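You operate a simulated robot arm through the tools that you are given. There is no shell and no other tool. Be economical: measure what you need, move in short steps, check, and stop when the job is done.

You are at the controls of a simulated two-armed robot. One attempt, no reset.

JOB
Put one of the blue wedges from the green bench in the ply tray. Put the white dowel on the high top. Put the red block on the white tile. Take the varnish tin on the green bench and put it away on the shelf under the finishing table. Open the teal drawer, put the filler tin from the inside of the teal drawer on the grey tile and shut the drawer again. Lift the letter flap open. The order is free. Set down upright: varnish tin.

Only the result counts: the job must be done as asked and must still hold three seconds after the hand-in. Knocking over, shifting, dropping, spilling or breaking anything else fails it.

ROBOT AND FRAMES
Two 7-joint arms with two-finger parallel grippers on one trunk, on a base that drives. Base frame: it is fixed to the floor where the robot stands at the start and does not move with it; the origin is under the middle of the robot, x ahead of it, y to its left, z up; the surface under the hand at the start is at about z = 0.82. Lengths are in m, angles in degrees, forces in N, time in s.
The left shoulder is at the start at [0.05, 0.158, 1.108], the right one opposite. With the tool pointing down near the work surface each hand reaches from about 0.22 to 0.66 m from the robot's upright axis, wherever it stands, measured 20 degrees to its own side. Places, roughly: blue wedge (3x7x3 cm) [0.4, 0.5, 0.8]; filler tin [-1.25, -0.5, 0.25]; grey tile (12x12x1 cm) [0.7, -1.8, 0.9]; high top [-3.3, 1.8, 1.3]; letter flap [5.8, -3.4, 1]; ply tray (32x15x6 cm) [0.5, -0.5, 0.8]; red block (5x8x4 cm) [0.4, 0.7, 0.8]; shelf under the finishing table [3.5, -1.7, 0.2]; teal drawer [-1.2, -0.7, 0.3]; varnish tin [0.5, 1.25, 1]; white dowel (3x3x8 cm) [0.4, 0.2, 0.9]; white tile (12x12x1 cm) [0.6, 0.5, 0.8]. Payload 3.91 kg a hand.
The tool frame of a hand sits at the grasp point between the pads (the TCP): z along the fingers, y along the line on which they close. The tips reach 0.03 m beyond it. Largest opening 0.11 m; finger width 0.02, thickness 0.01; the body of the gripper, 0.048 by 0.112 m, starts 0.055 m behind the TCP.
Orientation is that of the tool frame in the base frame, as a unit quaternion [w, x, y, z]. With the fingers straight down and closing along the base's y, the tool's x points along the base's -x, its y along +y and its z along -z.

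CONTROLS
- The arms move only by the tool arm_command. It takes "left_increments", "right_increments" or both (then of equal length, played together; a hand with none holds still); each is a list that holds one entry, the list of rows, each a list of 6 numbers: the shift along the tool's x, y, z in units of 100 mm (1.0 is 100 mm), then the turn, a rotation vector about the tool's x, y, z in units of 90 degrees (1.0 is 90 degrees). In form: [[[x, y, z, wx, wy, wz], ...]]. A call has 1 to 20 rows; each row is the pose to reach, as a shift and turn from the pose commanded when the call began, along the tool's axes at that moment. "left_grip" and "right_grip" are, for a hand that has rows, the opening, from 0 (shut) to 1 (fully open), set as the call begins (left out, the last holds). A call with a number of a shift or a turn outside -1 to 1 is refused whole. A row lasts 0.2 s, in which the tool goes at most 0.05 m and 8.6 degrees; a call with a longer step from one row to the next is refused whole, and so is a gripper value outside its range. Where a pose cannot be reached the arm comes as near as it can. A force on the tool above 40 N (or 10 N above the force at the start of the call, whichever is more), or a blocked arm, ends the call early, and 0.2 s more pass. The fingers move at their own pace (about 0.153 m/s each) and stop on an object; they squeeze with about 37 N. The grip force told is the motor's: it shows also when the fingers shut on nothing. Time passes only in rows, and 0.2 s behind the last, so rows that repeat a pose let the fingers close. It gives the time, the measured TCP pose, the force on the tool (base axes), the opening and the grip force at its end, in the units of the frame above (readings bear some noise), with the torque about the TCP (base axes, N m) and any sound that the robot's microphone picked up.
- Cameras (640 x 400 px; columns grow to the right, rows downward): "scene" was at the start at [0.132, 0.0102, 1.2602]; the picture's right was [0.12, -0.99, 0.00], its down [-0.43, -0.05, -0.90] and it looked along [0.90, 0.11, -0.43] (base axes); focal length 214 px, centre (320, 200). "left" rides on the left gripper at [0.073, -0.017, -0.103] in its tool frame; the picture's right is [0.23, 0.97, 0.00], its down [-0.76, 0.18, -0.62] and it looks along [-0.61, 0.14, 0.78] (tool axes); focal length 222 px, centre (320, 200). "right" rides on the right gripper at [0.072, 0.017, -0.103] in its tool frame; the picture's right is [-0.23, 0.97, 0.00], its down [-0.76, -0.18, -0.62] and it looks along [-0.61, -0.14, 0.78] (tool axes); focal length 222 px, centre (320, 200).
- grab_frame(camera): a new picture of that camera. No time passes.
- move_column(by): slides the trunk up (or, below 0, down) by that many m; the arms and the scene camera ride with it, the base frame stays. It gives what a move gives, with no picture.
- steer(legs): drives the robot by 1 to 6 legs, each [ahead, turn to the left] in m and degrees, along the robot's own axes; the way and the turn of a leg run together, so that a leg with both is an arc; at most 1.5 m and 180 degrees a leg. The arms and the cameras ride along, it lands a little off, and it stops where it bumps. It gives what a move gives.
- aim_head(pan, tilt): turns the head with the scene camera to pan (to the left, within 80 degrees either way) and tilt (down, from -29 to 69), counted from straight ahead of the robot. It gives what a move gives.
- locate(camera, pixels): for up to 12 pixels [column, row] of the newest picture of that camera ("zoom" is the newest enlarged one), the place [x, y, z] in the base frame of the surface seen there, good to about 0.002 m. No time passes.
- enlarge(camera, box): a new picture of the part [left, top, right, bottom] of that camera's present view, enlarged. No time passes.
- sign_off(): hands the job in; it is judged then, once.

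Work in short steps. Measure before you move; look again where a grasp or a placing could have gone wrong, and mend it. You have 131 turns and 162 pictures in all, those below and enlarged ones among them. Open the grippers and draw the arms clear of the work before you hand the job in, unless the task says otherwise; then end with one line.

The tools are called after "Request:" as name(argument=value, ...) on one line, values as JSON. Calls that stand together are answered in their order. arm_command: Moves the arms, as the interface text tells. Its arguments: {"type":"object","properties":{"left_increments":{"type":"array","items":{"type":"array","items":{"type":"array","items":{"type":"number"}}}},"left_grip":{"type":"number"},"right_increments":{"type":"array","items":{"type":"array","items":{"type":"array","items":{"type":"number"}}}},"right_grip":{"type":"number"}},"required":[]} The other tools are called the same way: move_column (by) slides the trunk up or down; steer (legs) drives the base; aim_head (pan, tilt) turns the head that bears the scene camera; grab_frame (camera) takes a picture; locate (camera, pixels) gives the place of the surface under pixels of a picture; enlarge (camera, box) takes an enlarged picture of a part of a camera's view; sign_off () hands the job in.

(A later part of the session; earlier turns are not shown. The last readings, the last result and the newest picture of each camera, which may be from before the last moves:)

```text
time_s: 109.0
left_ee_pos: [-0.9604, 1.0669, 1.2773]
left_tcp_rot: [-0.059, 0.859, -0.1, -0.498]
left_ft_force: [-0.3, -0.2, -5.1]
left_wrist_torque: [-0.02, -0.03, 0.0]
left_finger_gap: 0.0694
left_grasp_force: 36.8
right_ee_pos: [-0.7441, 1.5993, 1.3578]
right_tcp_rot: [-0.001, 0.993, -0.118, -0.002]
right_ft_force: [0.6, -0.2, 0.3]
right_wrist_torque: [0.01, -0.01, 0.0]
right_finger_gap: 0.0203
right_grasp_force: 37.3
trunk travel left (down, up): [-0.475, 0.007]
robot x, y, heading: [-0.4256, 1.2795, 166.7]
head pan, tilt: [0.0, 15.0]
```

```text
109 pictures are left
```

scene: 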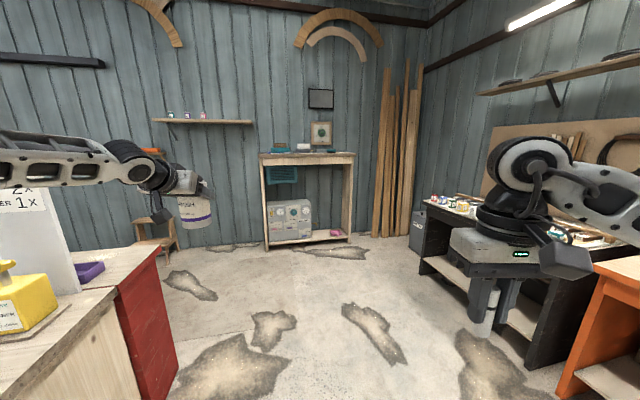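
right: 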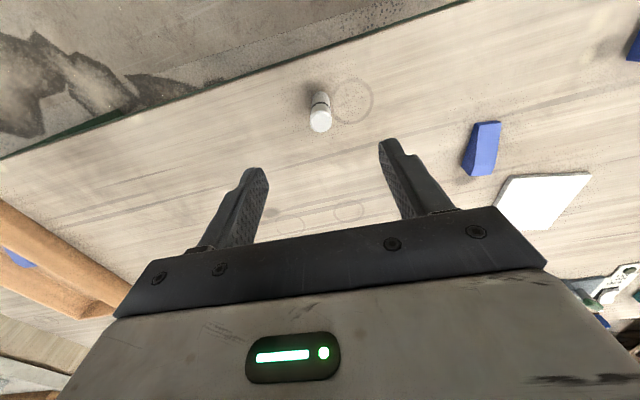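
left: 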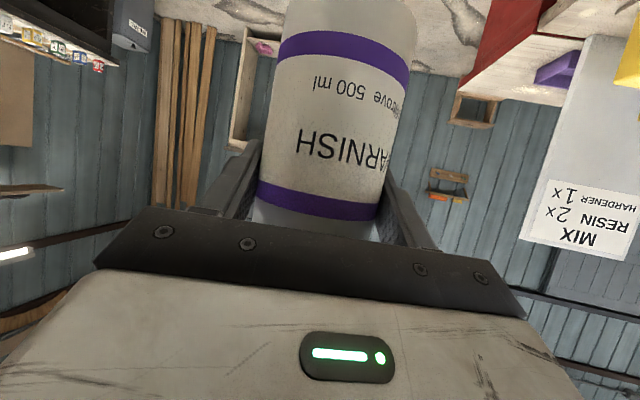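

Both hands are tucked. Drive toward the cabinet.

Request:
steer(legs=[[0, -12.5], [1.4, 0], [0.8, 0], [0, 45.8]])

Request:
aim_head(pan=-35, tilt=20)

Request:
grab_frame(camera="scene")

```text
time_s: 122.5
left_ee_pos: [-2.6851, 1.7491, 1.2766]
left_tcp_rot: [0.085, 0.853, 0.148, -0.493]
left_ft_force: [-0.2, -0.1, -5.0]
left_wrist_torque: [0.03, -0.01, -0.01]
left_finger_gap: 0.0695
left_grasp_force: 37.0
right_ee_pos: [-2.7923, 2.3122, 1.3579]
right_tcp_rot: [0.0, 0.985, 0.17, -0.001]
right_ft_force: [0.0, -0.9, 0.4]
right_wrist_torque: [0.02, -0.04, -0.03]
right_finger_gap: 0.0202
right_grasp_force: 37.0
trunk travel left (down, up): [-0.475, 0.007]
robot x, y, heading: [-2.3574, 2.2213, -160.2]
head pan, tilt: [0.0, 15.0]
```

```text
time_s: 123.5
left_ee_pos: [-2.6854, 1.7477, 1.2763]
left_tcp_rot: [0.085, 0.853, 0.148, -0.493]
left_ft_force: [-0.3, -0.2, -4.5]
left_wrist_torque: [0.03, -0.03, -0.02]
left_finger_gap: 0.0692
left_grasp_force: 36.9
right_ee_pos: [-2.7916, 2.3116, 1.3572]
right_tcp_rot: [0.0, 0.986, 0.169, -0.001]
right_ft_force: [0.0, -0.8, -0.4]
right_wrist_torque: [-0.03, 0.01, 0.02]
right_finger_gap: 0.0202
right_grasp_force: 36.3
trunk travel left (down, up): [-0.475, 0.007]
robot x, y, heading: [-2.3529, 2.2261, -160.1]
head pan, tilt: [-35.0, 20.0]
```

```text
108 pictures are left
```

scene: 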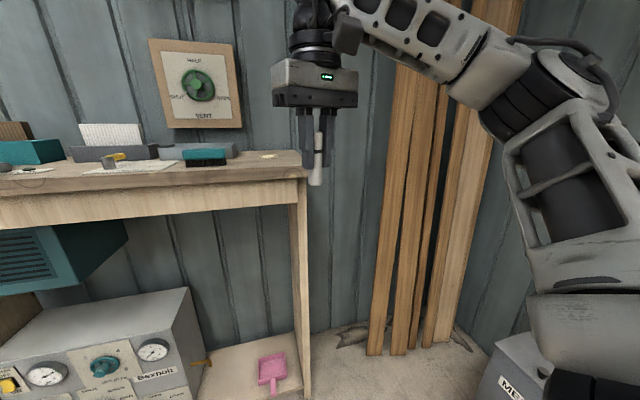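

Request:
locate(camera="scene", pixels=[[250, 165], [270, 160], [290, 158], [240, 158], [205, 160], [160, 175], [285, 178], [300, 165], [220, 157]])

Request:
enlarge(camera="scene", box=[120, 90, 360, 240])

```text
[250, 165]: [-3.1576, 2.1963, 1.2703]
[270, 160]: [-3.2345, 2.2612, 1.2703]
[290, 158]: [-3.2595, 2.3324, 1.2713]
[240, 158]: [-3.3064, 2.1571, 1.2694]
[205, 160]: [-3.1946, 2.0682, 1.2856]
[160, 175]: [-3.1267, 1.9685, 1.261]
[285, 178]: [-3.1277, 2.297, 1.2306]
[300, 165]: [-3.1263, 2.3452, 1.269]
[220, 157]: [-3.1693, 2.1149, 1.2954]
```

```text
2.67 times, centred on (240, 165) of scene
```

zoom: 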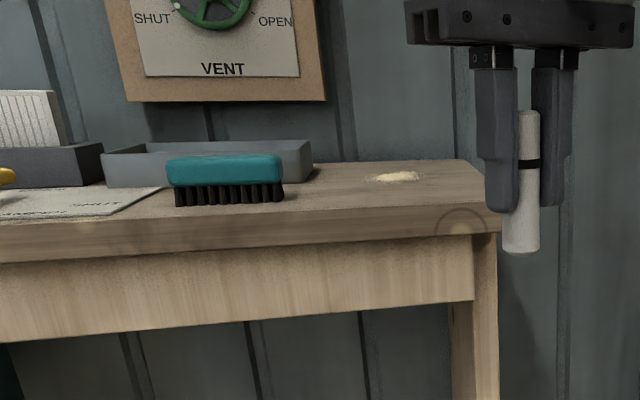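

Top surface z = 1.270; free spot around (-3.18,2.24). Drive 0.3 m forward, dowel bottom (1.302) clearing the top.

Request:
steer(legs=[[0.3, 0]])

Request:
grab_frame(camera="scene")

```text
time_s: 125.6
left_ee_pos: [-2.9736, 1.6513, 1.2767]
left_tcp_rot: [0.082, 0.854, 0.144, -0.493]
left_ft_force: [-0.1, 0.4, -5.0]
left_wrist_torque: [-0.02, -0.03, -0.01]
left_finger_gap: 0.0694
left_grasp_force: 37.0
right_ee_pos: [-3.0747, 2.2163, 1.3567]
right_tcp_rot: [0.001, 0.986, 0.164, -0.001]
right_ft_force: [0.4, -0.5, 0.4]
right_wrist_torque: [0.01, -0.01, -0.02]
right_finger_gap: 0.0202
right_grasp_force: 36.9
trunk travel left (down, up): [-0.475, 0.007]
robot x, y, heading: [-2.6341, 2.1235, -161.2]
head pan, tilt: [-35.0, 20.0]
```

```text
106 pictures are left
```

scene: 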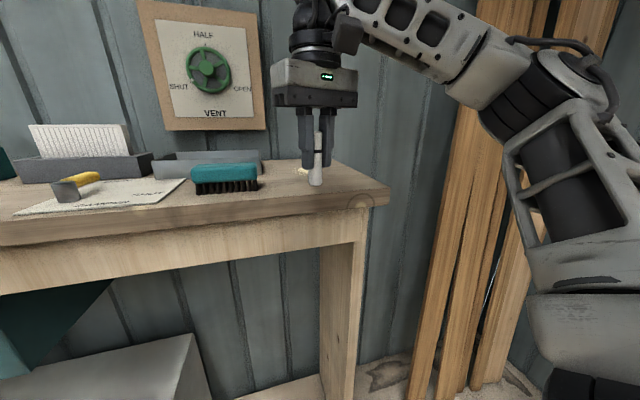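

Hand to (-3.185,2.235): 98 mm forward and 53 mm right.

Request:
arm_command(right_increments=[[[-0.3, -0.2, 0, 0, 0, 0], [-0.65, -0.4, 0, 0, 0, 0], [-0.98, -0.53, 0, 0, 0, 0], [-0.98, -0.53, 0.15, 0, 0, 0], [-0.98, -0.53, 0.27, 0, 0, 0]]])

Request:
enlarge(camera="scene", box=[180, 60, 400, 220])

Request:
grab_frame(camera="right")

```text
time_s: 126.8
left_ee_pos: [-2.9724, 1.651, 1.2763]
left_tcp_rot: [0.082, 0.854, 0.144, -0.493]
left_ft_force: [0.6, 0.8, -4.0]
left_wrist_torque: [0.02, 0.0, -0.03]
left_finger_gap: 0.0695
left_grasp_force: 36.8
right_ee_pos: [-3.1846, 2.2345, 1.3294]
right_tcp_rot: [0.0, 0.986, 0.165, 0.001]
right_ft_force: [0.8, -0.9, -0.5]
right_wrist_torque: [0.02, -0.02, -0.02]
right_finger_gap: 0.02
right_grasp_force: 36.6
trunk travel left (down, up): [-0.475, 0.007]
robot x, y, heading: [-2.6341, 2.1194, -160.9]
head pan, tilt: [-35.0, 20.0]
```

```text
2.50 times, centred on (290, 140) of scene
```

zoom: 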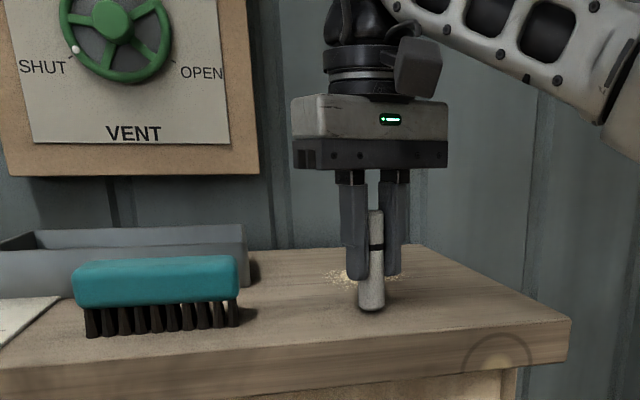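

```text
104 pictures are left
```

right: 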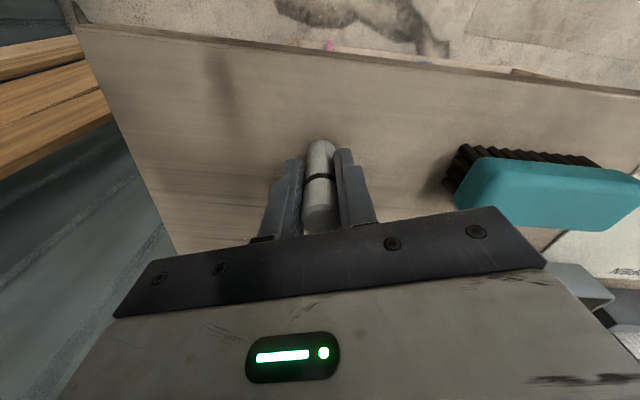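

Nearly touching. Lower 4 mm, open, and lift.

Request:
arm_command(right_increments=[[[0, 0, 0.02, 0, 0, 0], [0, 0, 0.04, 0, 0, 0]]])

Request:
arm_command(right_increments=[[[0, 0, 0, 0, 0, 0], [0, 0, 0, 0, 0, 0], [0, 0, -0.25, 0, 0, 0], [0, 0, -0.6, 0, 0, 0], [0, 0, -0.9, 0, 0, 0]]], right_grip=0.6)

Request:
grab_frame(camera="scene")

```text
time_s: 127.4
left_ee_pos: [-2.9725, 1.6514, 1.2768]
left_tcp_rot: [0.083, 0.854, 0.144, -0.493]
left_ft_force: [0.2, 0.3, -4.5]
left_wrist_torque: [0.01, -0.05, 0.0]
left_finger_gap: 0.0699
left_grasp_force: 37.0
right_ee_pos: [-3.1836, 2.2342, 1.3273]
right_tcp_rot: [0.001, 0.986, 0.165, -0.001]
right_ft_force: [-0.4, 0.5, 2.8]
right_wrist_torque: [0.06, 0.06, -0.04]
right_finger_gap: 0.0203
right_grasp_force: 37.0
trunk travel left (down, up): [-0.475, 0.007]
robot x, y, heading: [-2.6361, 2.124, -160.9]
head pan, tilt: [-35.0, 20.0]
```

```text
time_s: 128.6
left_ee_pos: [-2.9728, 1.652, 1.2766]
left_tcp_rot: [0.082, 0.854, 0.144, -0.494]
left_ft_force: [0.4, -0.2, -4.2]
left_wrist_torque: [0.01, -0.06, 0.0]
left_finger_gap: 0.0694
left_grasp_force: 37.0
right_ee_pos: [-3.1775, 2.2326, 1.4109]
right_tcp_rot: [0.0, 0.986, 0.166, -0.003]
right_ft_force: [1.0, -0.1, 0.1]
right_wrist_torque: [0.02, 0.06, -0.02]
right_finger_gap: 0.0661
right_grasp_force: 0.1
right hand out of reach, approached as far as the arm can: row 5
trunk travel left (down, up): [-0.475, 0.007]
robot x, y, heading: [-2.6376, 2.1218, -160.6]
head pan, tilt: [-35.0, 20.0]
```

```text
103 pictures are left
```

scene: 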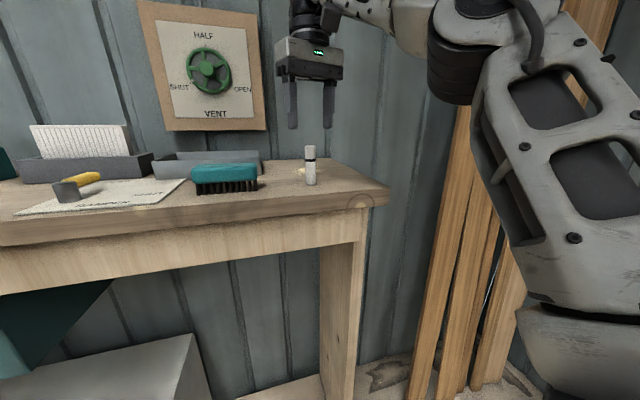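

The dowel stands on the high top. Back off, turn, and drive back to the middle of the floor; then look for a route to the finishing table.

Request:
steer(legs=[[-0.45, 0], [0, 134], [1.4, 0], [0.4, 0]])

Request:
aim_head(pan=15, tilt=20)

Request:
grab_frame(camera="scene")

Request:
locate(camera="scene", pixels=[[100, 250], [200, 250], [300, 250], [400, 250], [500, 250], [320, 200], [200, 200], [440, 200], [320, 300], [100, 200]])

```text
time_s: 145.6
left_ee_pos: [-0.0165, 1.5957, 1.2761]
left_tcp_rot: [0.488, 0.192, 0.844, -0.112]
left_ft_force: [0.7, 0.7, -4.9]
left_wrist_torque: [0.0, 0.03, -0.01]
left_finger_gap: 0.0693
left_grasp_force: 37.3
right_ee_pos: [-0.2786, 1.0358, 1.4103]
right_tcp_rot: [0.001, 0.223, 0.975, 0.0]
right_ft_force: [0.4, 0.1, -0.2]
right_wrist_torque: [0.04, 0.01, 0.02]
right_finger_gap: 0.066
right_grasp_force: 0.1
trunk travel left (down, up): [-0.475, 0.007]
robot x, y, heading: [-0.5874, 1.4956, -25.4]
head pan, tilt: [-35.0, 20.0]
```

```text
time_s: 146.8
left_ee_pos: [-0.0165, 1.5941, 1.2769]
left_tcp_rot: [0.487, 0.191, 0.845, -0.111]
left_ft_force: [-0.1, 0.3, -4.8]
left_wrist_torque: [0.01, 0.03, 0.03]
left_finger_gap: 0.0696
left_grasp_force: 36.7
right_ee_pos: [-0.2805, 1.0355, 1.4095]
right_tcp_rot: [0.003, 0.224, 0.975, 0.0]
right_ft_force: [-0.1, -0.3, -0.3]
right_wrist_torque: [0.01, -0.02, -0.01]
right_finger_gap: 0.0658
right_grasp_force: 0.0
trunk travel left (down, up): [-0.475, 0.007]
robot x, y, heading: [-0.588, 1.502, -25.7]
head pan, tilt: [15.0, 20.0]
```

```text
102 pictures are left
```

scene: 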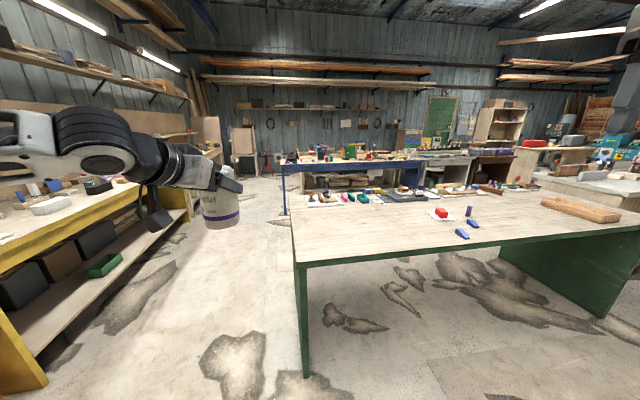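

```text
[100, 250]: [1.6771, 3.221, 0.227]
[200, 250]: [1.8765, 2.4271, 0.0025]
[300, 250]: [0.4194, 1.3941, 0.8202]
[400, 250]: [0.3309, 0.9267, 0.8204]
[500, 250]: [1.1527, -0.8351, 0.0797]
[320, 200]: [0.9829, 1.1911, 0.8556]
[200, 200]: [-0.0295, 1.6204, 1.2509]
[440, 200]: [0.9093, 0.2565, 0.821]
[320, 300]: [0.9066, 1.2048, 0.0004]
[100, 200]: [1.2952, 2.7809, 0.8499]
```

Request:
locate(camera="scene", pixels=[[284, 213], [284, 172], [420, 165], [440, 160], [450, 183], [475, 156], [500, 160], [490, 182], [555, 182], [600, 182], [520, 180], [620, 150]])

Request:
enlarge(camera="scene", box=[270, 110, 640, 240])

```text
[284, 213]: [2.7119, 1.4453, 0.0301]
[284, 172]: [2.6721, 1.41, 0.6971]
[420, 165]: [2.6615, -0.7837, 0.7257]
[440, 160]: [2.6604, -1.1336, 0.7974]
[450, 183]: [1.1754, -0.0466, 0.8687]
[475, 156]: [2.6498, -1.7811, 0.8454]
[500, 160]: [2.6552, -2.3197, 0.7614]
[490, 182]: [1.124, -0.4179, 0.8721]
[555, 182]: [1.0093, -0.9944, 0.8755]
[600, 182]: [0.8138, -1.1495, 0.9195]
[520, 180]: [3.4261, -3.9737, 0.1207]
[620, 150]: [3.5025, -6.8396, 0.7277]
```

```text
1.73 times, centred on (455, 175) of scene
```

zoom: 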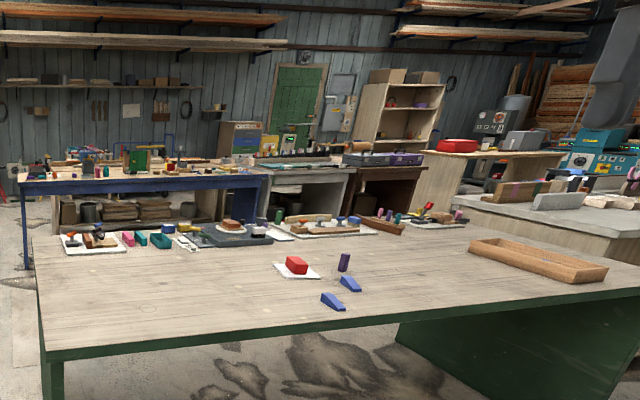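

Tables: blue bench front x≈2.66, grey-topped table at y −1.1…−1.85; the green bench ends at y 1.40. I drive round its left end and down the aisle at x≈1.85.

Request:
steer(legs=[[0, 52.5], [1.0, 0], [0, -26.8], [1.5, 0], [0, -90], [1.4, 0]])

Request:
aim_head(pan=10, tilt=20)

Request:
grab_frame(camera="scene")

```text
time_s: 172.9
left_ee_pos: [2.0312, 0.0226, 1.2756]
left_tcp_rot: [0.346, 0.625, 0.6, -0.361]
left_ft_force: [0.2, 0.2, -4.4]
left_wrist_torque: [0.04, -0.04, -0.03]
left_finger_gap: 0.0696
left_grasp_force: 37.6
right_ee_pos: [1.4136, 0.044, 1.4094]
right_tcp_rot: [0.002, 0.722, 0.692, -0.001]
right_ft_force: [-1.3, -0.4, -0.8]
right_wrist_torque: [0.0, 0.01, 0.01]
right_finger_gap: 0.0661
right_grasp_force: 0.0
trunk travel left (down, up): [-0.475, 0.007]
robot x, y, heading: [1.7154, 0.5094, -92.3]
head pan, tilt: [15.0, 20.0]
```

```text
time_s: 173.6
left_ee_pos: [2.0316, 0.0231, 1.2748]
left_tcp_rot: [0.345, 0.624, 0.601, -0.36]
left_ft_force: [0.7, -0.3, -5.6]
left_wrist_torque: [0.04, -0.06, -0.01]
left_finger_gap: 0.0696
left_grasp_force: 36.8
right_ee_pos: [1.4146, 0.0442, 1.4106]
right_tcp_rot: [0.001, 0.723, 0.691, -0.001]
right_ft_force: [0.0, -0.7, -0.2]
right_wrist_torque: [0.0, -0.02, -0.01]
right_finger_gap: 0.0662
right_grasp_force: 0.0
trunk travel left (down, up): [-0.475, 0.007]
robot x, y, heading: [1.7185, 0.5124, -92.1]
head pan, tilt: [10.0, 20.0]
```

```text
100 pictures are left
```

scene: 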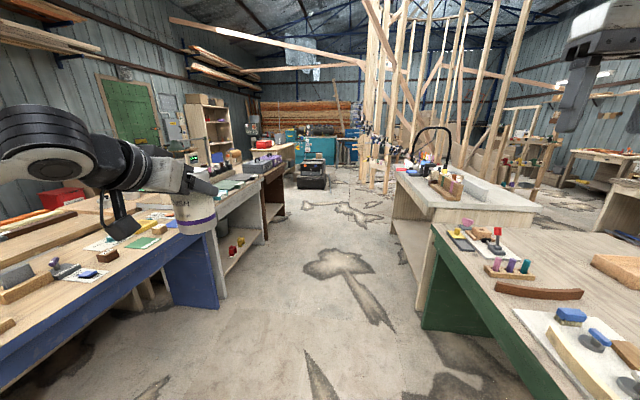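

Finishing table with shelf at (240,200–245). Check clearances and shelf positions.

Request:
locate(camera="scene", pixels=[[396, 168], [425, 210], [393, 225], [213, 218], [262, 180], [235, 245], [222, 262], [258, 236], [440, 140], [222, 292]])

Request:
enlarge(camera="scene", box=[190, 160, 310, 300])

```text
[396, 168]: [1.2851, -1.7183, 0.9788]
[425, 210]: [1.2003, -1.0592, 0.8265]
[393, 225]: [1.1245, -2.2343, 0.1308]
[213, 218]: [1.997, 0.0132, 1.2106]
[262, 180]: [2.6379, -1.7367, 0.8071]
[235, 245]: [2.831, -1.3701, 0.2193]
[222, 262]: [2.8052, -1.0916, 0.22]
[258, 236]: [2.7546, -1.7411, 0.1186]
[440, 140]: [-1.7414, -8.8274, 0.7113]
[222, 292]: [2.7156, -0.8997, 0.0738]
```

```text
2.86 times, centred on (250, 230) of scene
```

zoom: 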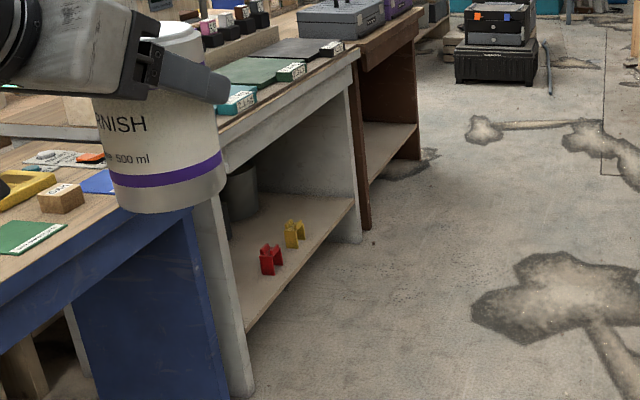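

A shelf at z≈0.22 is here, but I must check this is the finishing table (given roughly at x 3.5). Drive down and face the tables.

Request:
steer(legs=[[1.4, 0], [0.5, 0], [0, 92]])

Request:
aim_head(pan=-10, tilt=22)

Request:
grab_frame(camera="scene")

```text
time_s: 186.9
left_ee_pos: [2.1, -1.0649, 1.2762]
left_tcp_rot: [0.5, 0.018, 0.866, -0.011]
left_ft_force: [0.4, 0.3, -4.8]
left_wrist_torque: [-0.01, 0.04, 0.01]
left_finger_gap: 0.0694
left_grasp_force: 36.5
right_ee_pos: [2.0779, -1.6817, 1.4105]
right_tcp_rot: [0.002, 0.022, 1.0, 0.001]
right_ft_force: [0.8, -0.5, 0.1]
right_wrist_torque: [0.02, 0.0, -0.01]
right_finger_gap: 0.0659
right_grasp_force: 0.0
trunk travel left (down, up): [-0.475, 0.007]
robot x, y, heading: [1.6178, -1.3808, -2.0]
head pan, tilt: [10.0, 20.0]
```

```text
time_s: 187.7
left_ee_pos: [2.1001, -1.0653, 1.2759]
left_tcp_rot: [0.499, 0.017, 0.866, -0.011]
left_ft_force: [0.0, 0.4, -5.1]
left_wrist_torque: [-0.03, 0.06, -0.03]
left_finger_gap: 0.0697
left_grasp_force: 37.4
right_ee_pos: [2.0778, -1.6815, 1.4095]
right_tcp_rot: [0.001, 0.022, 1.0, -0.001]
right_ft_force: [0.2, -1.3, -0.6]
right_wrist_torque: [0.01, -0.02, -0.01]
right_finger_gap: 0.0659
right_grasp_force: 0.0
trunk travel left (down, up): [-0.475, 0.007]
robot x, y, heading: [1.6127, -1.3779, -2.1]
head pan, tilt: [-10.0, 22.0]
```

```text
98 pictures are left
```

scene: 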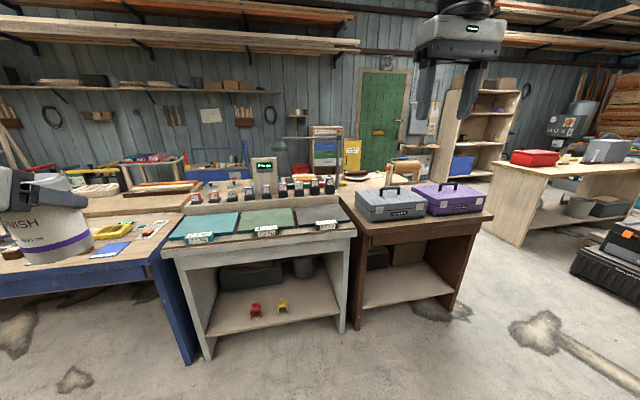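

There is a second row of tables behind these (e.g. at (385,180)). I enlarge to identify them.

Request:
enlarge(camera="scene", box=[150, 110, 350, 250])

Request:
enlarge(camera="scene", box=[320, 100, 520, 240])

Request:
locate(camera="scene", pixels=[[240, 185], [360, 182], [390, 178], [405, 166], [160, 205], [320, 155], [440, 155], [300, 190], [390, 195], [480, 150]])

```text
2.86 times, centred on (250, 180) of scene
```

zoom: 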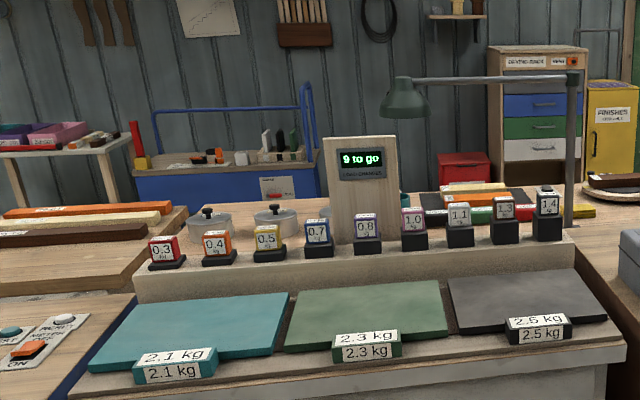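

```text
2.86 times, centred on (420, 170) of scene
```

zoom: 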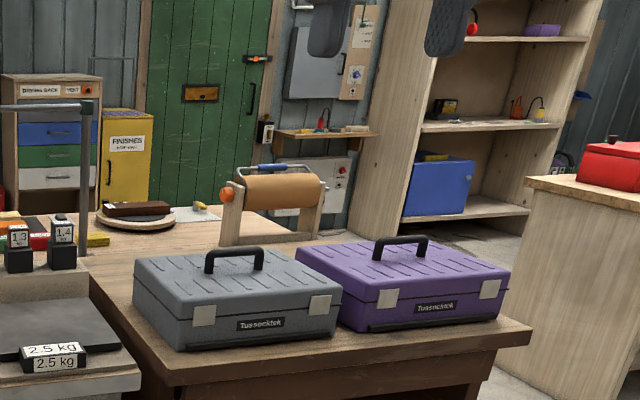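

```text
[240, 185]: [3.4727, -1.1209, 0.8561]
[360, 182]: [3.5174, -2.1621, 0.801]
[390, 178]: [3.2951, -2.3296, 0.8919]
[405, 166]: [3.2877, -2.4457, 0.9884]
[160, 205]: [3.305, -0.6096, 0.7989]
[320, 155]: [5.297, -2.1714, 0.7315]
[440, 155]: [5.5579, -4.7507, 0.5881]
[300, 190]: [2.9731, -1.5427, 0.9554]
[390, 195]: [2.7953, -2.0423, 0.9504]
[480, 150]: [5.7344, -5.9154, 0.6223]
```

The finishing table is in the second row (x 3.1–3.9, y −1…−2.5), opened from its far side. I look right for a way round.

Request:
aim_head(pan=-45, tilt=25)

Request:
grab_frame(camera="scene")

Request:
locate(camera="scene", pixels=[[180, 200], [120, 320], [240, 240], [300, 200], [330, 250], [400, 300], [400, 220], [250, 150], [210, 170], [460, 250], [320, 180]])

```text
time_s: 188.8
left_ee_pos: [2.0989, -1.0648, 1.2762]
left_tcp_rot: [0.5, 0.017, 0.866, -0.011]
left_ft_force: [0.4, 0.3, -4.4]
left_wrist_torque: [-0.01, 0.08, -0.03]
left_finger_gap: 0.0696
left_grasp_force: 36.5
right_ee_pos: [2.0779, -1.6822, 1.4105]
right_tcp_rot: [0.001, 0.022, 1.0, 0.0]
right_ft_force: [0.4, -0.2, -0.6]
right_wrist_torque: [-0.01, 0.01, -0.05]
right_finger_gap: 0.0657
right_grasp_force: 0.0
trunk travel left (down, up): [-0.475, 0.007]
robot x, y, heading: [1.6112, -1.3794, -2.1]
head pan, tilt: [-45.0, 25.0]
```

```text
95 pictures are left
```

scene: 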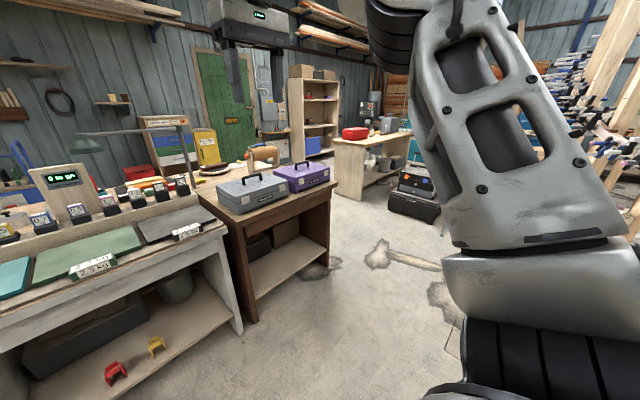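

```text
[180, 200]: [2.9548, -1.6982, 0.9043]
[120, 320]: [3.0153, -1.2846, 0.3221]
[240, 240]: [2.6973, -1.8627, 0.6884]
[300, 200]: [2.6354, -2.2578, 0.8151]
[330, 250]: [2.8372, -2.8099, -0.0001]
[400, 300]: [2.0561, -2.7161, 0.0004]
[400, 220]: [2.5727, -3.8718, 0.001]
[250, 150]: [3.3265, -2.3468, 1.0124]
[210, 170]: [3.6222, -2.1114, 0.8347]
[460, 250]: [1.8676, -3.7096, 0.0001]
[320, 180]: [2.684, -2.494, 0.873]
```

Request:
locate(camera="scene", pixels=[[337, 192], [362, 198], [336, 142], [365, 146], [410, 135], [392, 205], [440, 215], [330, 185], [320, 160], [310, 155]])

```text
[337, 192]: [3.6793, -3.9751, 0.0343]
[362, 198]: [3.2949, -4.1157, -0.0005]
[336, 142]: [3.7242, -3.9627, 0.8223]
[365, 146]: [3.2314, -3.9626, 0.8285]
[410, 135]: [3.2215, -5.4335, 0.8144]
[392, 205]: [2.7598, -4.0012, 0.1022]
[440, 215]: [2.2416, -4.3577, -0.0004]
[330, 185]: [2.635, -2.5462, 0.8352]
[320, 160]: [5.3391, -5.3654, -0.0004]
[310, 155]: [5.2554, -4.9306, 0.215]
```

The gap between the brown table (y>−2.57) and the red-box bench (y<−3.96) is clear. Drive through at y≈−3.25 to the far aisle.

Request:
steer(legs=[[0, -77], [1.4, 0], [0.5, 0], [0, 79], [1.5, 0], [1.1, 0]])

Request:
aim_head(pan=60, tilt=25)

Request:
grab_frame(camera="scene")

Request:
aim_head(pan=0, tilt=20)

Request:
grab_frame(camera="scene")

```text
time_s: 217.2
left_ee_pos: [5.0492, -2.836, 1.2764]
left_tcp_rot: [0.499, -0.013, 0.867, 0.007]
left_ft_force: [-0.3, 0.2, -3.9]
left_wrist_torque: [0.02, 0.02, 0.0]
left_finger_gap: 0.0694
left_grasp_force: 36.6
right_ee_pos: [5.0712, -3.452, 1.4112]
right_tcp_rot: [0.002, -0.013, 1.0, 0.001]
right_ft_force: [0.5, 0.7, -0.6]
right_wrist_torque: [0.0, 0.0, 0.01]
right_finger_gap: 0.0659
right_grasp_force: 0.0
trunk travel left (down, up): [-0.475, 0.007]
robot x, y, heading: [4.5856, -3.1804, 1.9]
head pan, tilt: [-45.0, 25.0]
```

```text
time_s: 219.0
left_ee_pos: [5.0478, -2.8359, 1.2756]
left_tcp_rot: [0.499, -0.013, 0.866, 0.008]
left_ft_force: [-0.9, 0.6, -4.2]
left_wrist_torque: [0.01, 0.07, 0.03]
left_finger_gap: 0.0694
left_grasp_force: 36.8
right_ee_pos: [5.0718, -3.4515, 1.4105]
right_tcp_rot: [0.001, -0.012, 1.0, 0.0]
right_ft_force: [0.5, -0.4, 1.2]
right_wrist_torque: [0.01, 0.04, 0.0]
right_finger_gap: 0.0659
right_grasp_force: 0.1
trunk travel left (down, up): [-0.475, 0.007]
robot x, y, heading: [4.5869, -3.1834, 1.8]
head pan, tilt: [60.0, 25.0]
```

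```text
94 pictures are left
```

scene: 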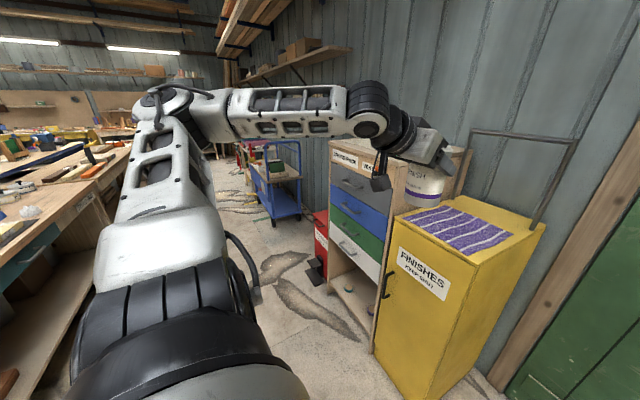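

```text
time_s: 220.3
left_ee_pos: [5.0484, -2.8351, 1.2763]
left_tcp_rot: [0.499, -0.012, 0.866, 0.006]
left_ft_force: [-0.2, -0.5, -4.9]
left_wrist_torque: [0.01, 0.06, 0.0]
left_finger_gap: 0.0694
left_grasp_force: 37.3
right_ee_pos: [5.0721, -3.4522, 1.4107]
right_tcp_rot: [0.002, -0.012, 1.0, 0.0]
right_ft_force: [0.4, -0.1, 0.2]
right_wrist_torque: [0.03, 0.03, -0.01]
right_finger_gap: 0.066
right_grasp_force: 0.0
trunk travel left (down, up): [-0.475, 0.007]
robot x, y, heading: [4.5893, -3.1789, 2.0]
head pan, tilt: [0.0, 20.0]
```

```text
93 pictures are left
```

scene: 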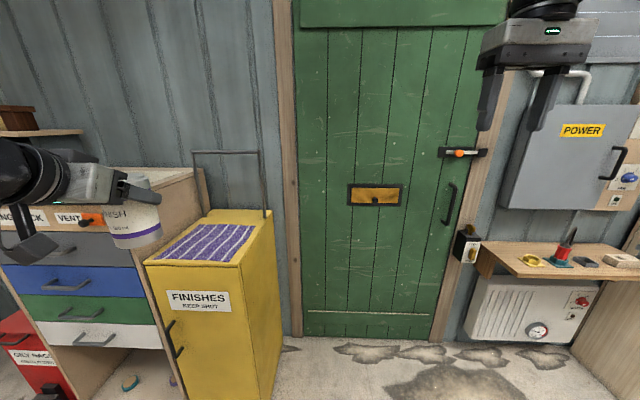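

The letter flap (376,195) is right ahead. Measure it.

Request:
enlarge(camera="scene", box=[330, 165, 420, 225])

Request:
locate(camera="scene", pixels=[[350, 186], [402, 186], [351, 205], [401, 205], [376, 194], [376, 201], [376, 191], [360, 195], [390, 200], [376, 183], [265, 330], [340, 230]])

```text
6.67 times, centred on (375, 195) of scene
```

zoom: 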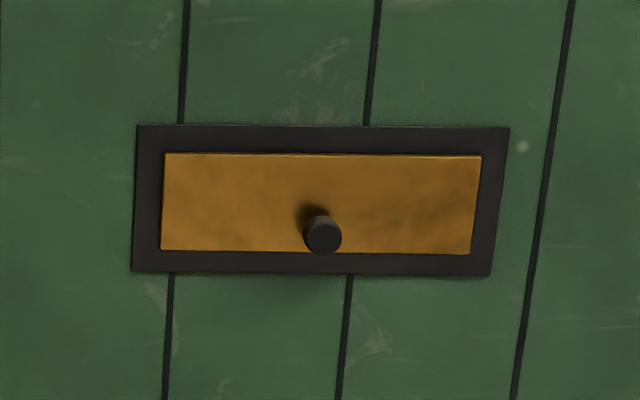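

```text
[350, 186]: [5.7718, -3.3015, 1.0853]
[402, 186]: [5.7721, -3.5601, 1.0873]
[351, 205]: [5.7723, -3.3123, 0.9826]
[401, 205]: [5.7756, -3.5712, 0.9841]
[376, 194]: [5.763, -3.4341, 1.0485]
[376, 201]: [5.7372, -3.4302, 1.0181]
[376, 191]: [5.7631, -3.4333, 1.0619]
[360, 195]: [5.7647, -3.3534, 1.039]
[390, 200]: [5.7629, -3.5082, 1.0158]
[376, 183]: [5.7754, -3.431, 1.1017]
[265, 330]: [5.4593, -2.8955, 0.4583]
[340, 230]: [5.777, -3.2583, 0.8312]
```

Hinged at the top with a knob at (5.737,-3.43,1.012). The varnish tin would hit the yellow cabinet, so I put that away first: turn left and look along the aisle at the finishing table's open side.

Request:
steer(legs=[[0, 90], [0.55, 0]])

Request:
aim_head(pan=50, tilt=30)

Request:
grab_frame(camera="scene")

Request:
aim_head(pan=15, tilt=35)

Request:
grab_frame(camera="scene")

```text
time_s: 227.2
left_ee_pos: [4.2218, -2.1826, 1.2749]
left_tcp_rot: [-0.348, 0.622, -0.603, -0.358]
left_ft_force: [0.5, -0.2, -4.5]
left_wrist_torque: [-0.04, 0.04, -0.01]
left_finger_gap: 0.0694
left_grasp_force: 37.3
right_ee_pos: [4.8398, -2.1618, 1.41]
right_tcp_rot: [-0.002, 0.715, -0.699, -0.001]
right_ft_force: [0.0, -0.1, 0.5]
right_wrist_torque: [-0.02, 0.0, 0.0]
right_finger_gap: 0.0657
right_grasp_force: 0.1
trunk travel left (down, up): [-0.475, 0.007]
robot x, y, heading: [4.5706, -2.6454, 91.4]
head pan, tilt: [0.0, 20.0]
```

```text
time_s: 228.4
left_ee_pos: [4.2231, -2.1847, 1.2751]
left_tcp_rot: [-0.348, 0.622, -0.604, -0.358]
left_ft_force: [0.3, 0.2, -5.5]
left_wrist_torque: [-0.04, 0.02, 0.04]
left_finger_gap: 0.0696
left_grasp_force: 37.0
right_ee_pos: [4.8394, -2.1614, 1.4093]
right_tcp_rot: [-0.001, 0.716, -0.698, -0.001]
right_ft_force: [-0.5, 0.2, 1.0]
right_wrist_torque: [-0.01, 0.05, 0.02]
right_finger_gap: 0.0661
right_grasp_force: 0.1
trunk travel left (down, up): [-0.475, 0.007]
robot x, y, heading: [4.5675, -2.6477, 91.6]
head pan, tilt: [50.0, 30.0]
```

```text
91 pictures are left
```

scene: 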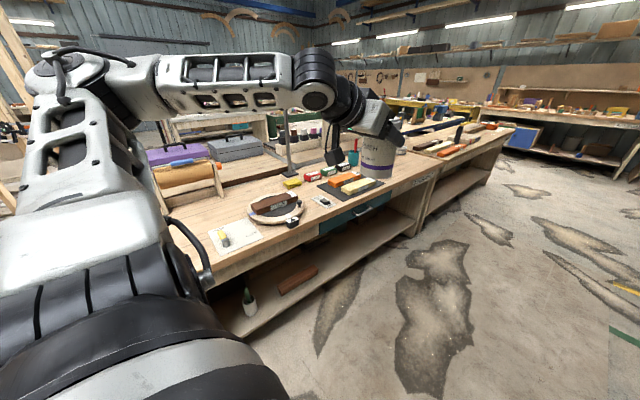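

```text
time_s: 229.4
left_ee_pos: [4.2222, -2.182, 1.2763]
left_tcp_rot: [-0.348, 0.622, -0.604, -0.358]
left_ft_force: [0.3, 0.3, -4.7]
left_wrist_torque: [-0.04, -0.01, 0.01]
left_finger_gap: 0.0696
left_grasp_force: 36.6
right_ee_pos: [4.8393, -2.1628, 1.4108]
right_tcp_rot: [-0.002, 0.715, -0.699, -0.001]
right_ft_force: [-0.4, 0.2, -0.1]
right_wrist_torque: [-0.01, -0.02, 0.01]
right_finger_gap: 0.0661
right_grasp_force: 0.1
trunk travel left (down, up): [-0.475, 0.007]
robot x, y, heading: [4.5658, -2.6472, 91.8]
head pan, tilt: [15.0, 35.0]
```

```text
90 pictures are left
```

scene: 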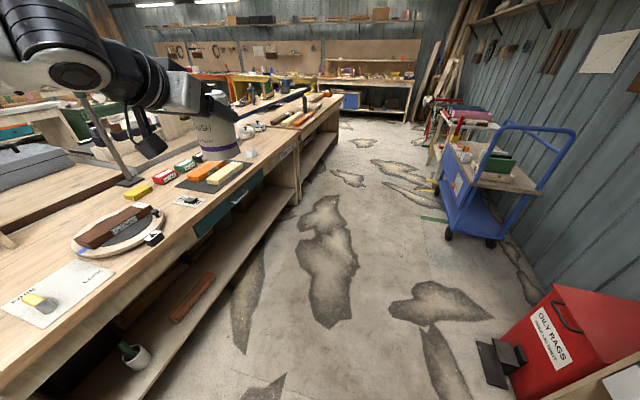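

The shelf is open toward the aisle, with a pot (140,355) and a plank (195,297). Measure.

Request:
locate(camera="scene", pixels=[[100, 380], [180, 340], [195, 296], [220, 290], [240, 260], [215, 260], [265, 235], [235, 225], [200, 245], [140, 360], [275, 215], [290, 202]])

Request:
enlarge(camera="scene", box=[60, 180, 320, 400])

```text
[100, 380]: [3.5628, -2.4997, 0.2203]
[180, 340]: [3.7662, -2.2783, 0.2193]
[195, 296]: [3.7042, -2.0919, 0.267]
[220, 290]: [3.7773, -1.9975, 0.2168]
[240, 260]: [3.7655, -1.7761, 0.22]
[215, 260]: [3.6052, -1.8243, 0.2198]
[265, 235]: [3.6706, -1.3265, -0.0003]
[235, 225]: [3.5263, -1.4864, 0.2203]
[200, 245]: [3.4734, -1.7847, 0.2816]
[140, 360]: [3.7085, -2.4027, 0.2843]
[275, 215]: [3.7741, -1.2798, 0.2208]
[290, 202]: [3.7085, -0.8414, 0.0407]
```

```text
1.82 times, centred on (190, 290) of scene
```

zoom: 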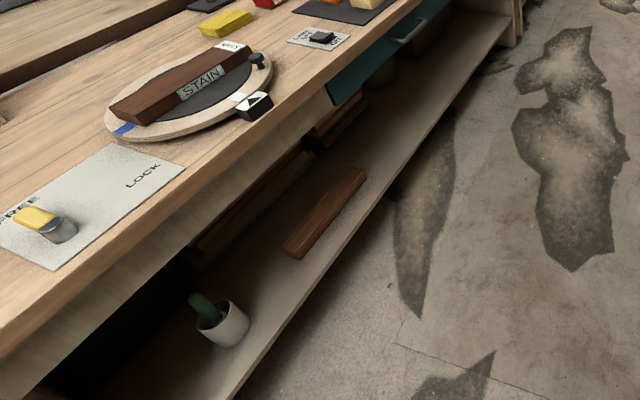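

Shelf z 0.22, front edge x≈3.79; free space around (3.69,-1.65). Drive alongside and face it.

Request:
steer(legs=[[1.3, 0], [0, 89]])

Request:
move_column(by=-0.46)

Request:
arm_command(left_increments=[[[0.33, 0, 0.19, 0, 0, 0], [0.66, 0, 0.38, 0, 0, 0], [1, 0, 0.577, 0, 0, 0]]], right_increments=[[[0.3, 0, 0, 0, 0, 0], [0.6, 0, 0, 0, 0, 0], [1, 0, 0, 0, 0, 0]]])

Request:
arm_command(left_increments=[[[0.33, 0, 0.19, 0, 0, 0], [0.66, 0, 0.38, 0, 0, 0], [1, 0, 0.577, 0, 0, 0]]], right_increments=[[[0.3, 0, 0, 0, 0, 0], [0.6, 0, 0, 0, 0, 0], [0.9, 0, 0, 0, 0, 0]]])

Request:
aim_head(pan=25, tilt=35)

Request:
grab_frame(camera="scene")

```text
time_s: 239.9
left_ee_pos: [4.069, -1.6631, 1.2774]
left_tcp_rot: [0.005, 0.867, 0.009, -0.499]
left_ft_force: [0.0, 0.1, -4.7]
left_wrist_torque: [0.01, -0.03, 0.01]
left_finger_gap: 0.0693
left_grasp_force: 37.2
right_ee_pos: [4.0521, -1.0468, 1.4113]
right_tcp_rot: [0.001, 1.0, 0.008, -0.002]
right_ft_force: [0.4, 0.4, 0.2]
right_wrist_torque: [-0.02, 0.0, -0.03]
right_finger_gap: 0.0659
right_grasp_force: 0.2
trunk travel left (down, up): [-0.475, 0.007]
robot x, y, heading: [4.5341, -1.3215, -179.0]
head pan, tilt: [15.0, 35.0]
```

```text
refused: -0.46 is not a number from -0.4 to 0.4
```

```text
time_s: 240.7
left_ee_pos: [4.0702, -1.6612, 1.1611]
left_tcp_rot: [0.004, 0.866, 0.008, -0.5]
left_ft_force: [-0.2, -0.5, -5.2]
left_wrist_torque: [0.01, -0.06, -0.02]
left_finger_gap: 0.0696
left_grasp_force: 37.2
right_ee_pos: [4.1537, -1.0425, 1.4119]
right_tcp_rot: [0.0, 1.0, 0.008, -0.002]
right_ft_force: [0.3, -0.4, -0.3]
right_wrist_torque: [0.0, -0.01, -0.05]
right_finger_gap: 0.0662
right_grasp_force: 0.1
trunk travel left (down, up): [-0.475, 0.007]
robot x, y, heading: [4.5366, -1.3194, -178.8]
head pan, tilt: [15.0, 35.0]
```

```text
time_s: 241.5
left_ee_pos: [4.0699, -1.6648, 1.0464]
left_tcp_rot: [0.004, 0.866, 0.009, -0.499]
left_ft_force: [0.4, 0.2, -4.2]
left_wrist_torque: [0.0, -0.08, 0.0]
left_finger_gap: 0.07
left_grasp_force: 37.0
right_ee_pos: [4.2296, -1.0592, 1.3907]
right_tcp_rot: [0.001, 1.0, 0.007, -0.002]
right_ft_force: [-1.1, -0.3, 0.3]
right_wrist_torque: [-0.01, 0.03, -0.03]
right_finger_gap: 0.0662
right_grasp_force: 0.0
right hand out of reach, approached as far as the arm can: row 2, 3
trunk travel left (down, up): [-0.475, 0.007]
robot x, y, heading: [4.5325, -1.3199, -178.7]
head pan, tilt: [15.0, 35.0]
```

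```text
time_s: 242.2
left_ee_pos: [4.0692, -1.6647, 1.0467]
left_tcp_rot: [0.005, 0.866, 0.009, -0.5]
left_ft_force: [-0.2, -0.5, -4.3]
left_wrist_torque: [0.02, -0.05, 0.01]
left_finger_gap: 0.0695
left_grasp_force: 36.8
right_ee_pos: [4.2301, -1.0608, 1.3902]
right_tcp_rot: [0.001, 1.0, 0.008, -0.003]
right_ft_force: [-0.3, 0.5, 0.4]
right_wrist_torque: [0.01, 0.0, 0.01]
right_finger_gap: 0.066
right_grasp_force: 0.0
trunk travel left (down, up): [-0.475, 0.007]
robot x, y, heading: [4.5372, -1.3195, -178.7]
head pan, tilt: [25.0, 35.0]
```

```text
88 pictures are left
```

scene: 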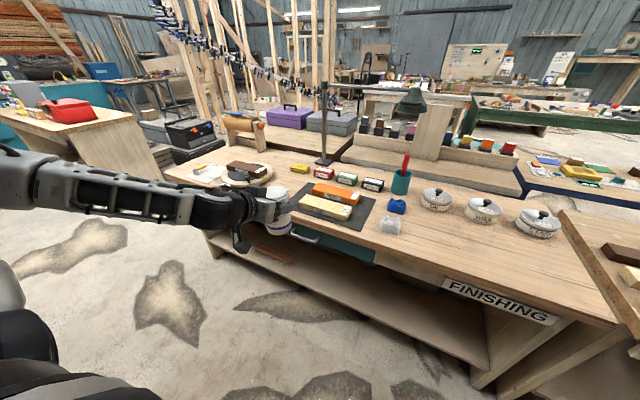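

"FINISHING" is on the table. Lower the trunk fully and then the hand to shelf height, in front of the shelf.

Request:
move_column(by=-0.4)

Request:
move_column(by=-0.07)

Request:
arm_command(left_increments=[[[0.33, 0, 0.19, 0, 0, 0], [0.66, 0, 0.38, 0, 0, 0], [1, 0, 0.577, 0, 0, 0]]])

Request:
arm_command(left_increments=[[[0.33, 0, 0.19, 0, 0, 0], [0.66, 0, 0.38, 0, 0, 0], [1, 0, 0.577, 0, 0, 0]]])

Request:
grab_frame(camera="scene")

```text
time_s: 246.0
left_ee_pos: [4.0691, -1.6647, 0.6457]
left_tcp_rot: [0.005, 0.866, 0.009, -0.499]
left_ft_force: [0.2, -0.3, -5.2]
left_wrist_torque: [0.01, -0.07, -0.01]
left_finger_gap: 0.0695
left_grasp_force: 36.3
right_ee_pos: [4.2299, -1.0607, 0.9909]
right_tcp_rot: [0.001, 1.0, 0.008, -0.002]
right_ft_force: [1.0, 1.3, -0.1]
right_wrist_torque: [0.03, 0.01, 0.02]
right_finger_gap: 0.0661
right_grasp_force: 0.0
trunk travel left (down, up): [-0.075, 0.407]
robot x, y, heading: [4.5365, -1.323, -178.6]
head pan, tilt: [25.0, 35.0]
```

```text
time_s: 247.1
left_ee_pos: [4.0682, -1.6636, 0.5758]
left_tcp_rot: [0.004, 0.867, 0.008, -0.499]
left_ft_force: [0.4, 0.2, -4.6]
left_wrist_torque: [0.04, -0.01, 0.03]
left_finger_gap: 0.0697
left_grasp_force: 37.5
right_ee_pos: [4.2305, -1.0589, 0.9209]
right_tcp_rot: [0.0, 1.0, 0.008, -0.003]
right_ft_force: [-0.3, 0.1, -0.4]
right_wrist_torque: [0.01, 0.0, 0.0]
right_finger_gap: 0.0659
right_grasp_force: 0.1
trunk travel left (down, up): [-0.005, 0.477]
robot x, y, heading: [4.5354, -1.3202, -178.8]
head pan, tilt: [25.0, 35.0]
```

```text
time_s: 247.9
left_ee_pos: [4.0704, -1.6671, 0.4643]
left_tcp_rot: [0.005, 0.867, 0.008, -0.498]
left_ft_force: [-0.3, -0.6, -4.1]
left_wrist_torque: [0.01, -0.09, -0.02]
left_finger_gap: 0.0694
left_grasp_force: 36.8
left hand out of reach, approached as far as the arm can: row 3
right_ee_pos: [4.2299, -1.0584, 0.9212]
right_tcp_rot: [0.001, 1.0, 0.007, -0.003]
right_ft_force: [-0.6, 0.2, -0.6]
right_wrist_torque: [-0.02, -0.03, -0.03]
right_finger_gap: 0.0661
right_grasp_force: 0.1
trunk travel left (down, up): [-0.005, 0.477]
robot x, y, heading: [4.5347, -1.3191, -178.7]
head pan, tilt: [25.0, 35.0]
```

```text
time_s: 248.7
left_ee_pos: [4.0723, -1.6699, 0.4629]
left_tcp_rot: [0.005, 0.866, 0.009, -0.499]
left_ft_force: [0.1, 0.5, -4.0]
left_wrist_torque: [-0.02, -0.06, 0.03]
left_finger_gap: 0.0691
left_grasp_force: 36.6
left hand out of reach, approached as far as the arm can: row 1, 2, 3
right_ee_pos: [4.2289, -1.0592, 0.922]
right_tcp_rot: [0.0, 1.0, 0.007, -0.002]
right_ft_force: [0.1, 0.0, -0.3]
right_wrist_torque: [-0.02, -0.03, 0.0]
right_finger_gap: 0.0662
right_grasp_force: 0.0
trunk travel left (down, up): [-0.005, 0.477]
robot x, y, heading: [4.5387, -1.32, -178.6]
head pan, tilt: [25.0, 35.0]
```

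```text
87 pictures are left
```

scene: 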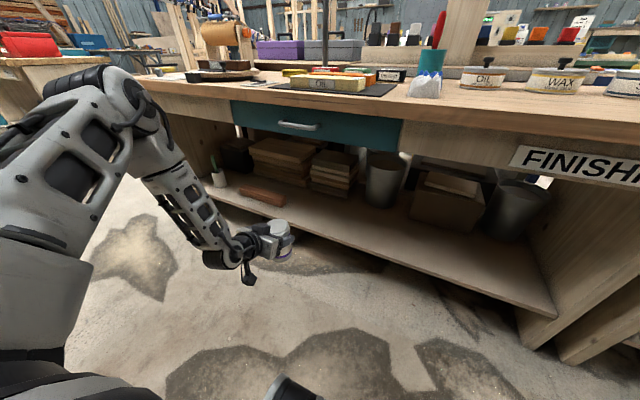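

Downward motion stopped at z 0.463. Try going forward and down together, where the arm is more stretched.

Request:
arm_command(left_increments=[[[-0.15, 0, 0.26, 0, 0, 0], [-0.3, 0, 0.52, 0, 0, 0], [-0.5, 0, 0.87, 0, 0, 0]]])

Request:
arm_command(left_increments=[[[0.3, 0, 0.17, 0, 0, 0], [0.6, 0, 0.35, 0, 0, 0], [0.87, 0, 0.5, 0, 0, 0]]])

```text
time_s: 249.5
left_ee_pos: [3.9798, -1.6753, 0.4845]
left_tcp_rot: [0.004, 0.867, 0.009, -0.499]
left_ft_force: [-0.7, -0.1, -5.3]
left_wrist_torque: [0.02, -0.02, 0.05]
left_finger_gap: 0.0695
left_grasp_force: 36.7
left hand out of reach, approached as far as the arm can: row 2, 3
right_ee_pos: [4.23, -1.0588, 0.921]
right_tcp_rot: [0.001, 1.0, 0.008, -0.003]
right_ft_force: [-0.1, -0.7, 0.1]
right_wrist_torque: [-0.02, -0.02, 0.01]
right_finger_gap: 0.066
right_grasp_force: 0.1
trunk travel left (down, up): [-0.005, 0.477]
robot x, y, heading: [4.5334, -1.321, -178.8]
head pan, tilt: [25.0, 35.0]
```

```text
time_s: 250.3
left_ee_pos: [4.0142, -1.6851, 0.472]
left_tcp_rot: [0.004, 0.867, 0.009, -0.498]
left_ft_force: [-0.6, 0.2, -4.1]
left_wrist_torque: [-0.01, -0.12, -0.02]
left_finger_gap: 0.0695
left_grasp_force: 37.3
left hand out of reach, approached as far as the arm can: row 1, 2, 3
right_ee_pos: [4.2289, -1.0601, 0.9209]
right_tcp_rot: [0.001, 1.0, 0.008, -0.003]
right_ft_force: [-0.3, -1.0, -0.6]
right_wrist_torque: [0.01, 0.02, 0.0]
right_finger_gap: 0.0662
right_grasp_force: 0.2
trunk travel left (down, up): [-0.005, 0.477]
robot x, y, heading: [4.5359, -1.3183, -178.7]
head pan, tilt: [25.0, 35.0]
```

The wrist cannot hold 60° pitch so low. I test whether a 30° pitch can reach shelf height here before regripping the tin that way.

Request:
arm_command(left_increments=[[[0, 0, 0, 0, 0.09, 0], [0, 0, 0, 0, 0.18, 0], [0, 0, 0, 0, 0.27, 0], [0, 0, 0, 0, 0.333, 0]]])

Request:
arm_command(left_increments=[[[0.15, 0.1, 0.26, 0, 0, 0], [0.3, 0.2, 0.52, 0, 0, 0], [0.5, 0.3, 0.87, 0, 0, 0], [0.5, 0.3, 0.87, 0, 0, 0]]])

Request:
arm_command(left_increments=[[[0.15, 0, 0.26, 0, 0, 0], [0.3, 0, 0.52, 0, 0, 0], [0.4, 0, 0.7, 0, 0, 0]]])

```text
time_s: 251.3
left_ee_pos: [4.0128, -1.6883, 0.4738]
left_tcp_rot: [0.004, 0.962, 0.01, -0.272]
left_ft_force: [0.5, -0.7, -4.1]
left_wrist_torque: [0.02, 0.01, -0.02]
left_finger_gap: 0.0694
left_grasp_force: 36.8
right_ee_pos: [4.2306, -1.0601, 0.9223]
right_tcp_rot: [0.001, 1.0, 0.008, -0.002]
right_ft_force: [-0.6, -0.9, -0.2]
right_wrist_torque: [0.0, 0.03, 0.01]
right_finger_gap: 0.0662
right_grasp_force: 0.0
trunk travel left (down, up): [-0.005, 0.477]
robot x, y, heading: [4.5391, -1.3168, -179.0]
head pan, tilt: [25.0, 35.0]
```

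```text
time_s: 252.3
left_ee_pos: [4.012, -1.6998, 0.4362]
left_tcp_rot: [0.002, 0.966, 0.01, -0.257]
left_ft_force: [0.0, 0.0, -4.5]
left_wrist_torque: [-0.03, 0.04, -0.01]
left_finger_gap: 0.0697
left_grasp_force: 37.3
left hand out of reach, approached as far as the arm can: row 2, 3, 4
right_ee_pos: [4.2302, -1.06, 0.9216]
right_tcp_rot: [0.002, 1.0, 0.007, -0.003]
right_ft_force: [-0.3, -0.2, -0.3]
right_wrist_torque: [0.0, -0.02, 0.02]
right_finger_gap: 0.0662
right_grasp_force: 0.0
trunk travel left (down, up): [-0.005, 0.477]
robot x, y, heading: [4.532, -1.3198, -178.8]
head pan, tilt: [25.0, 35.0]
```

```text
time_s: 253.1
left_ee_pos: [4.013, -1.6998, 0.4371]
left_tcp_rot: [0.002, 0.966, 0.009, -0.258]
left_ft_force: [0.1, 0.7, -4.3]
left_wrist_torque: [-0.01, 0.03, 0.01]
left_finger_gap: 0.0696
left_grasp_force: 37.0
left hand out of reach, approached as far as the arm can: row 1, 2, 3
right_ee_pos: [4.2285, -1.0603, 0.9215]
right_tcp_rot: [0.001, 1.0, 0.008, -0.003]
right_ft_force: [-0.4, -0.2, 0.8]
right_wrist_torque: [-0.02, 0.04, 0.01]
right_finger_gap: 0.0661
right_grasp_force: 0.1
trunk travel left (down, up): [-0.005, 0.477]
robot x, y, heading: [4.5321, -1.3223, -178.9]
head pan, tilt: [25.0, 35.0]
```

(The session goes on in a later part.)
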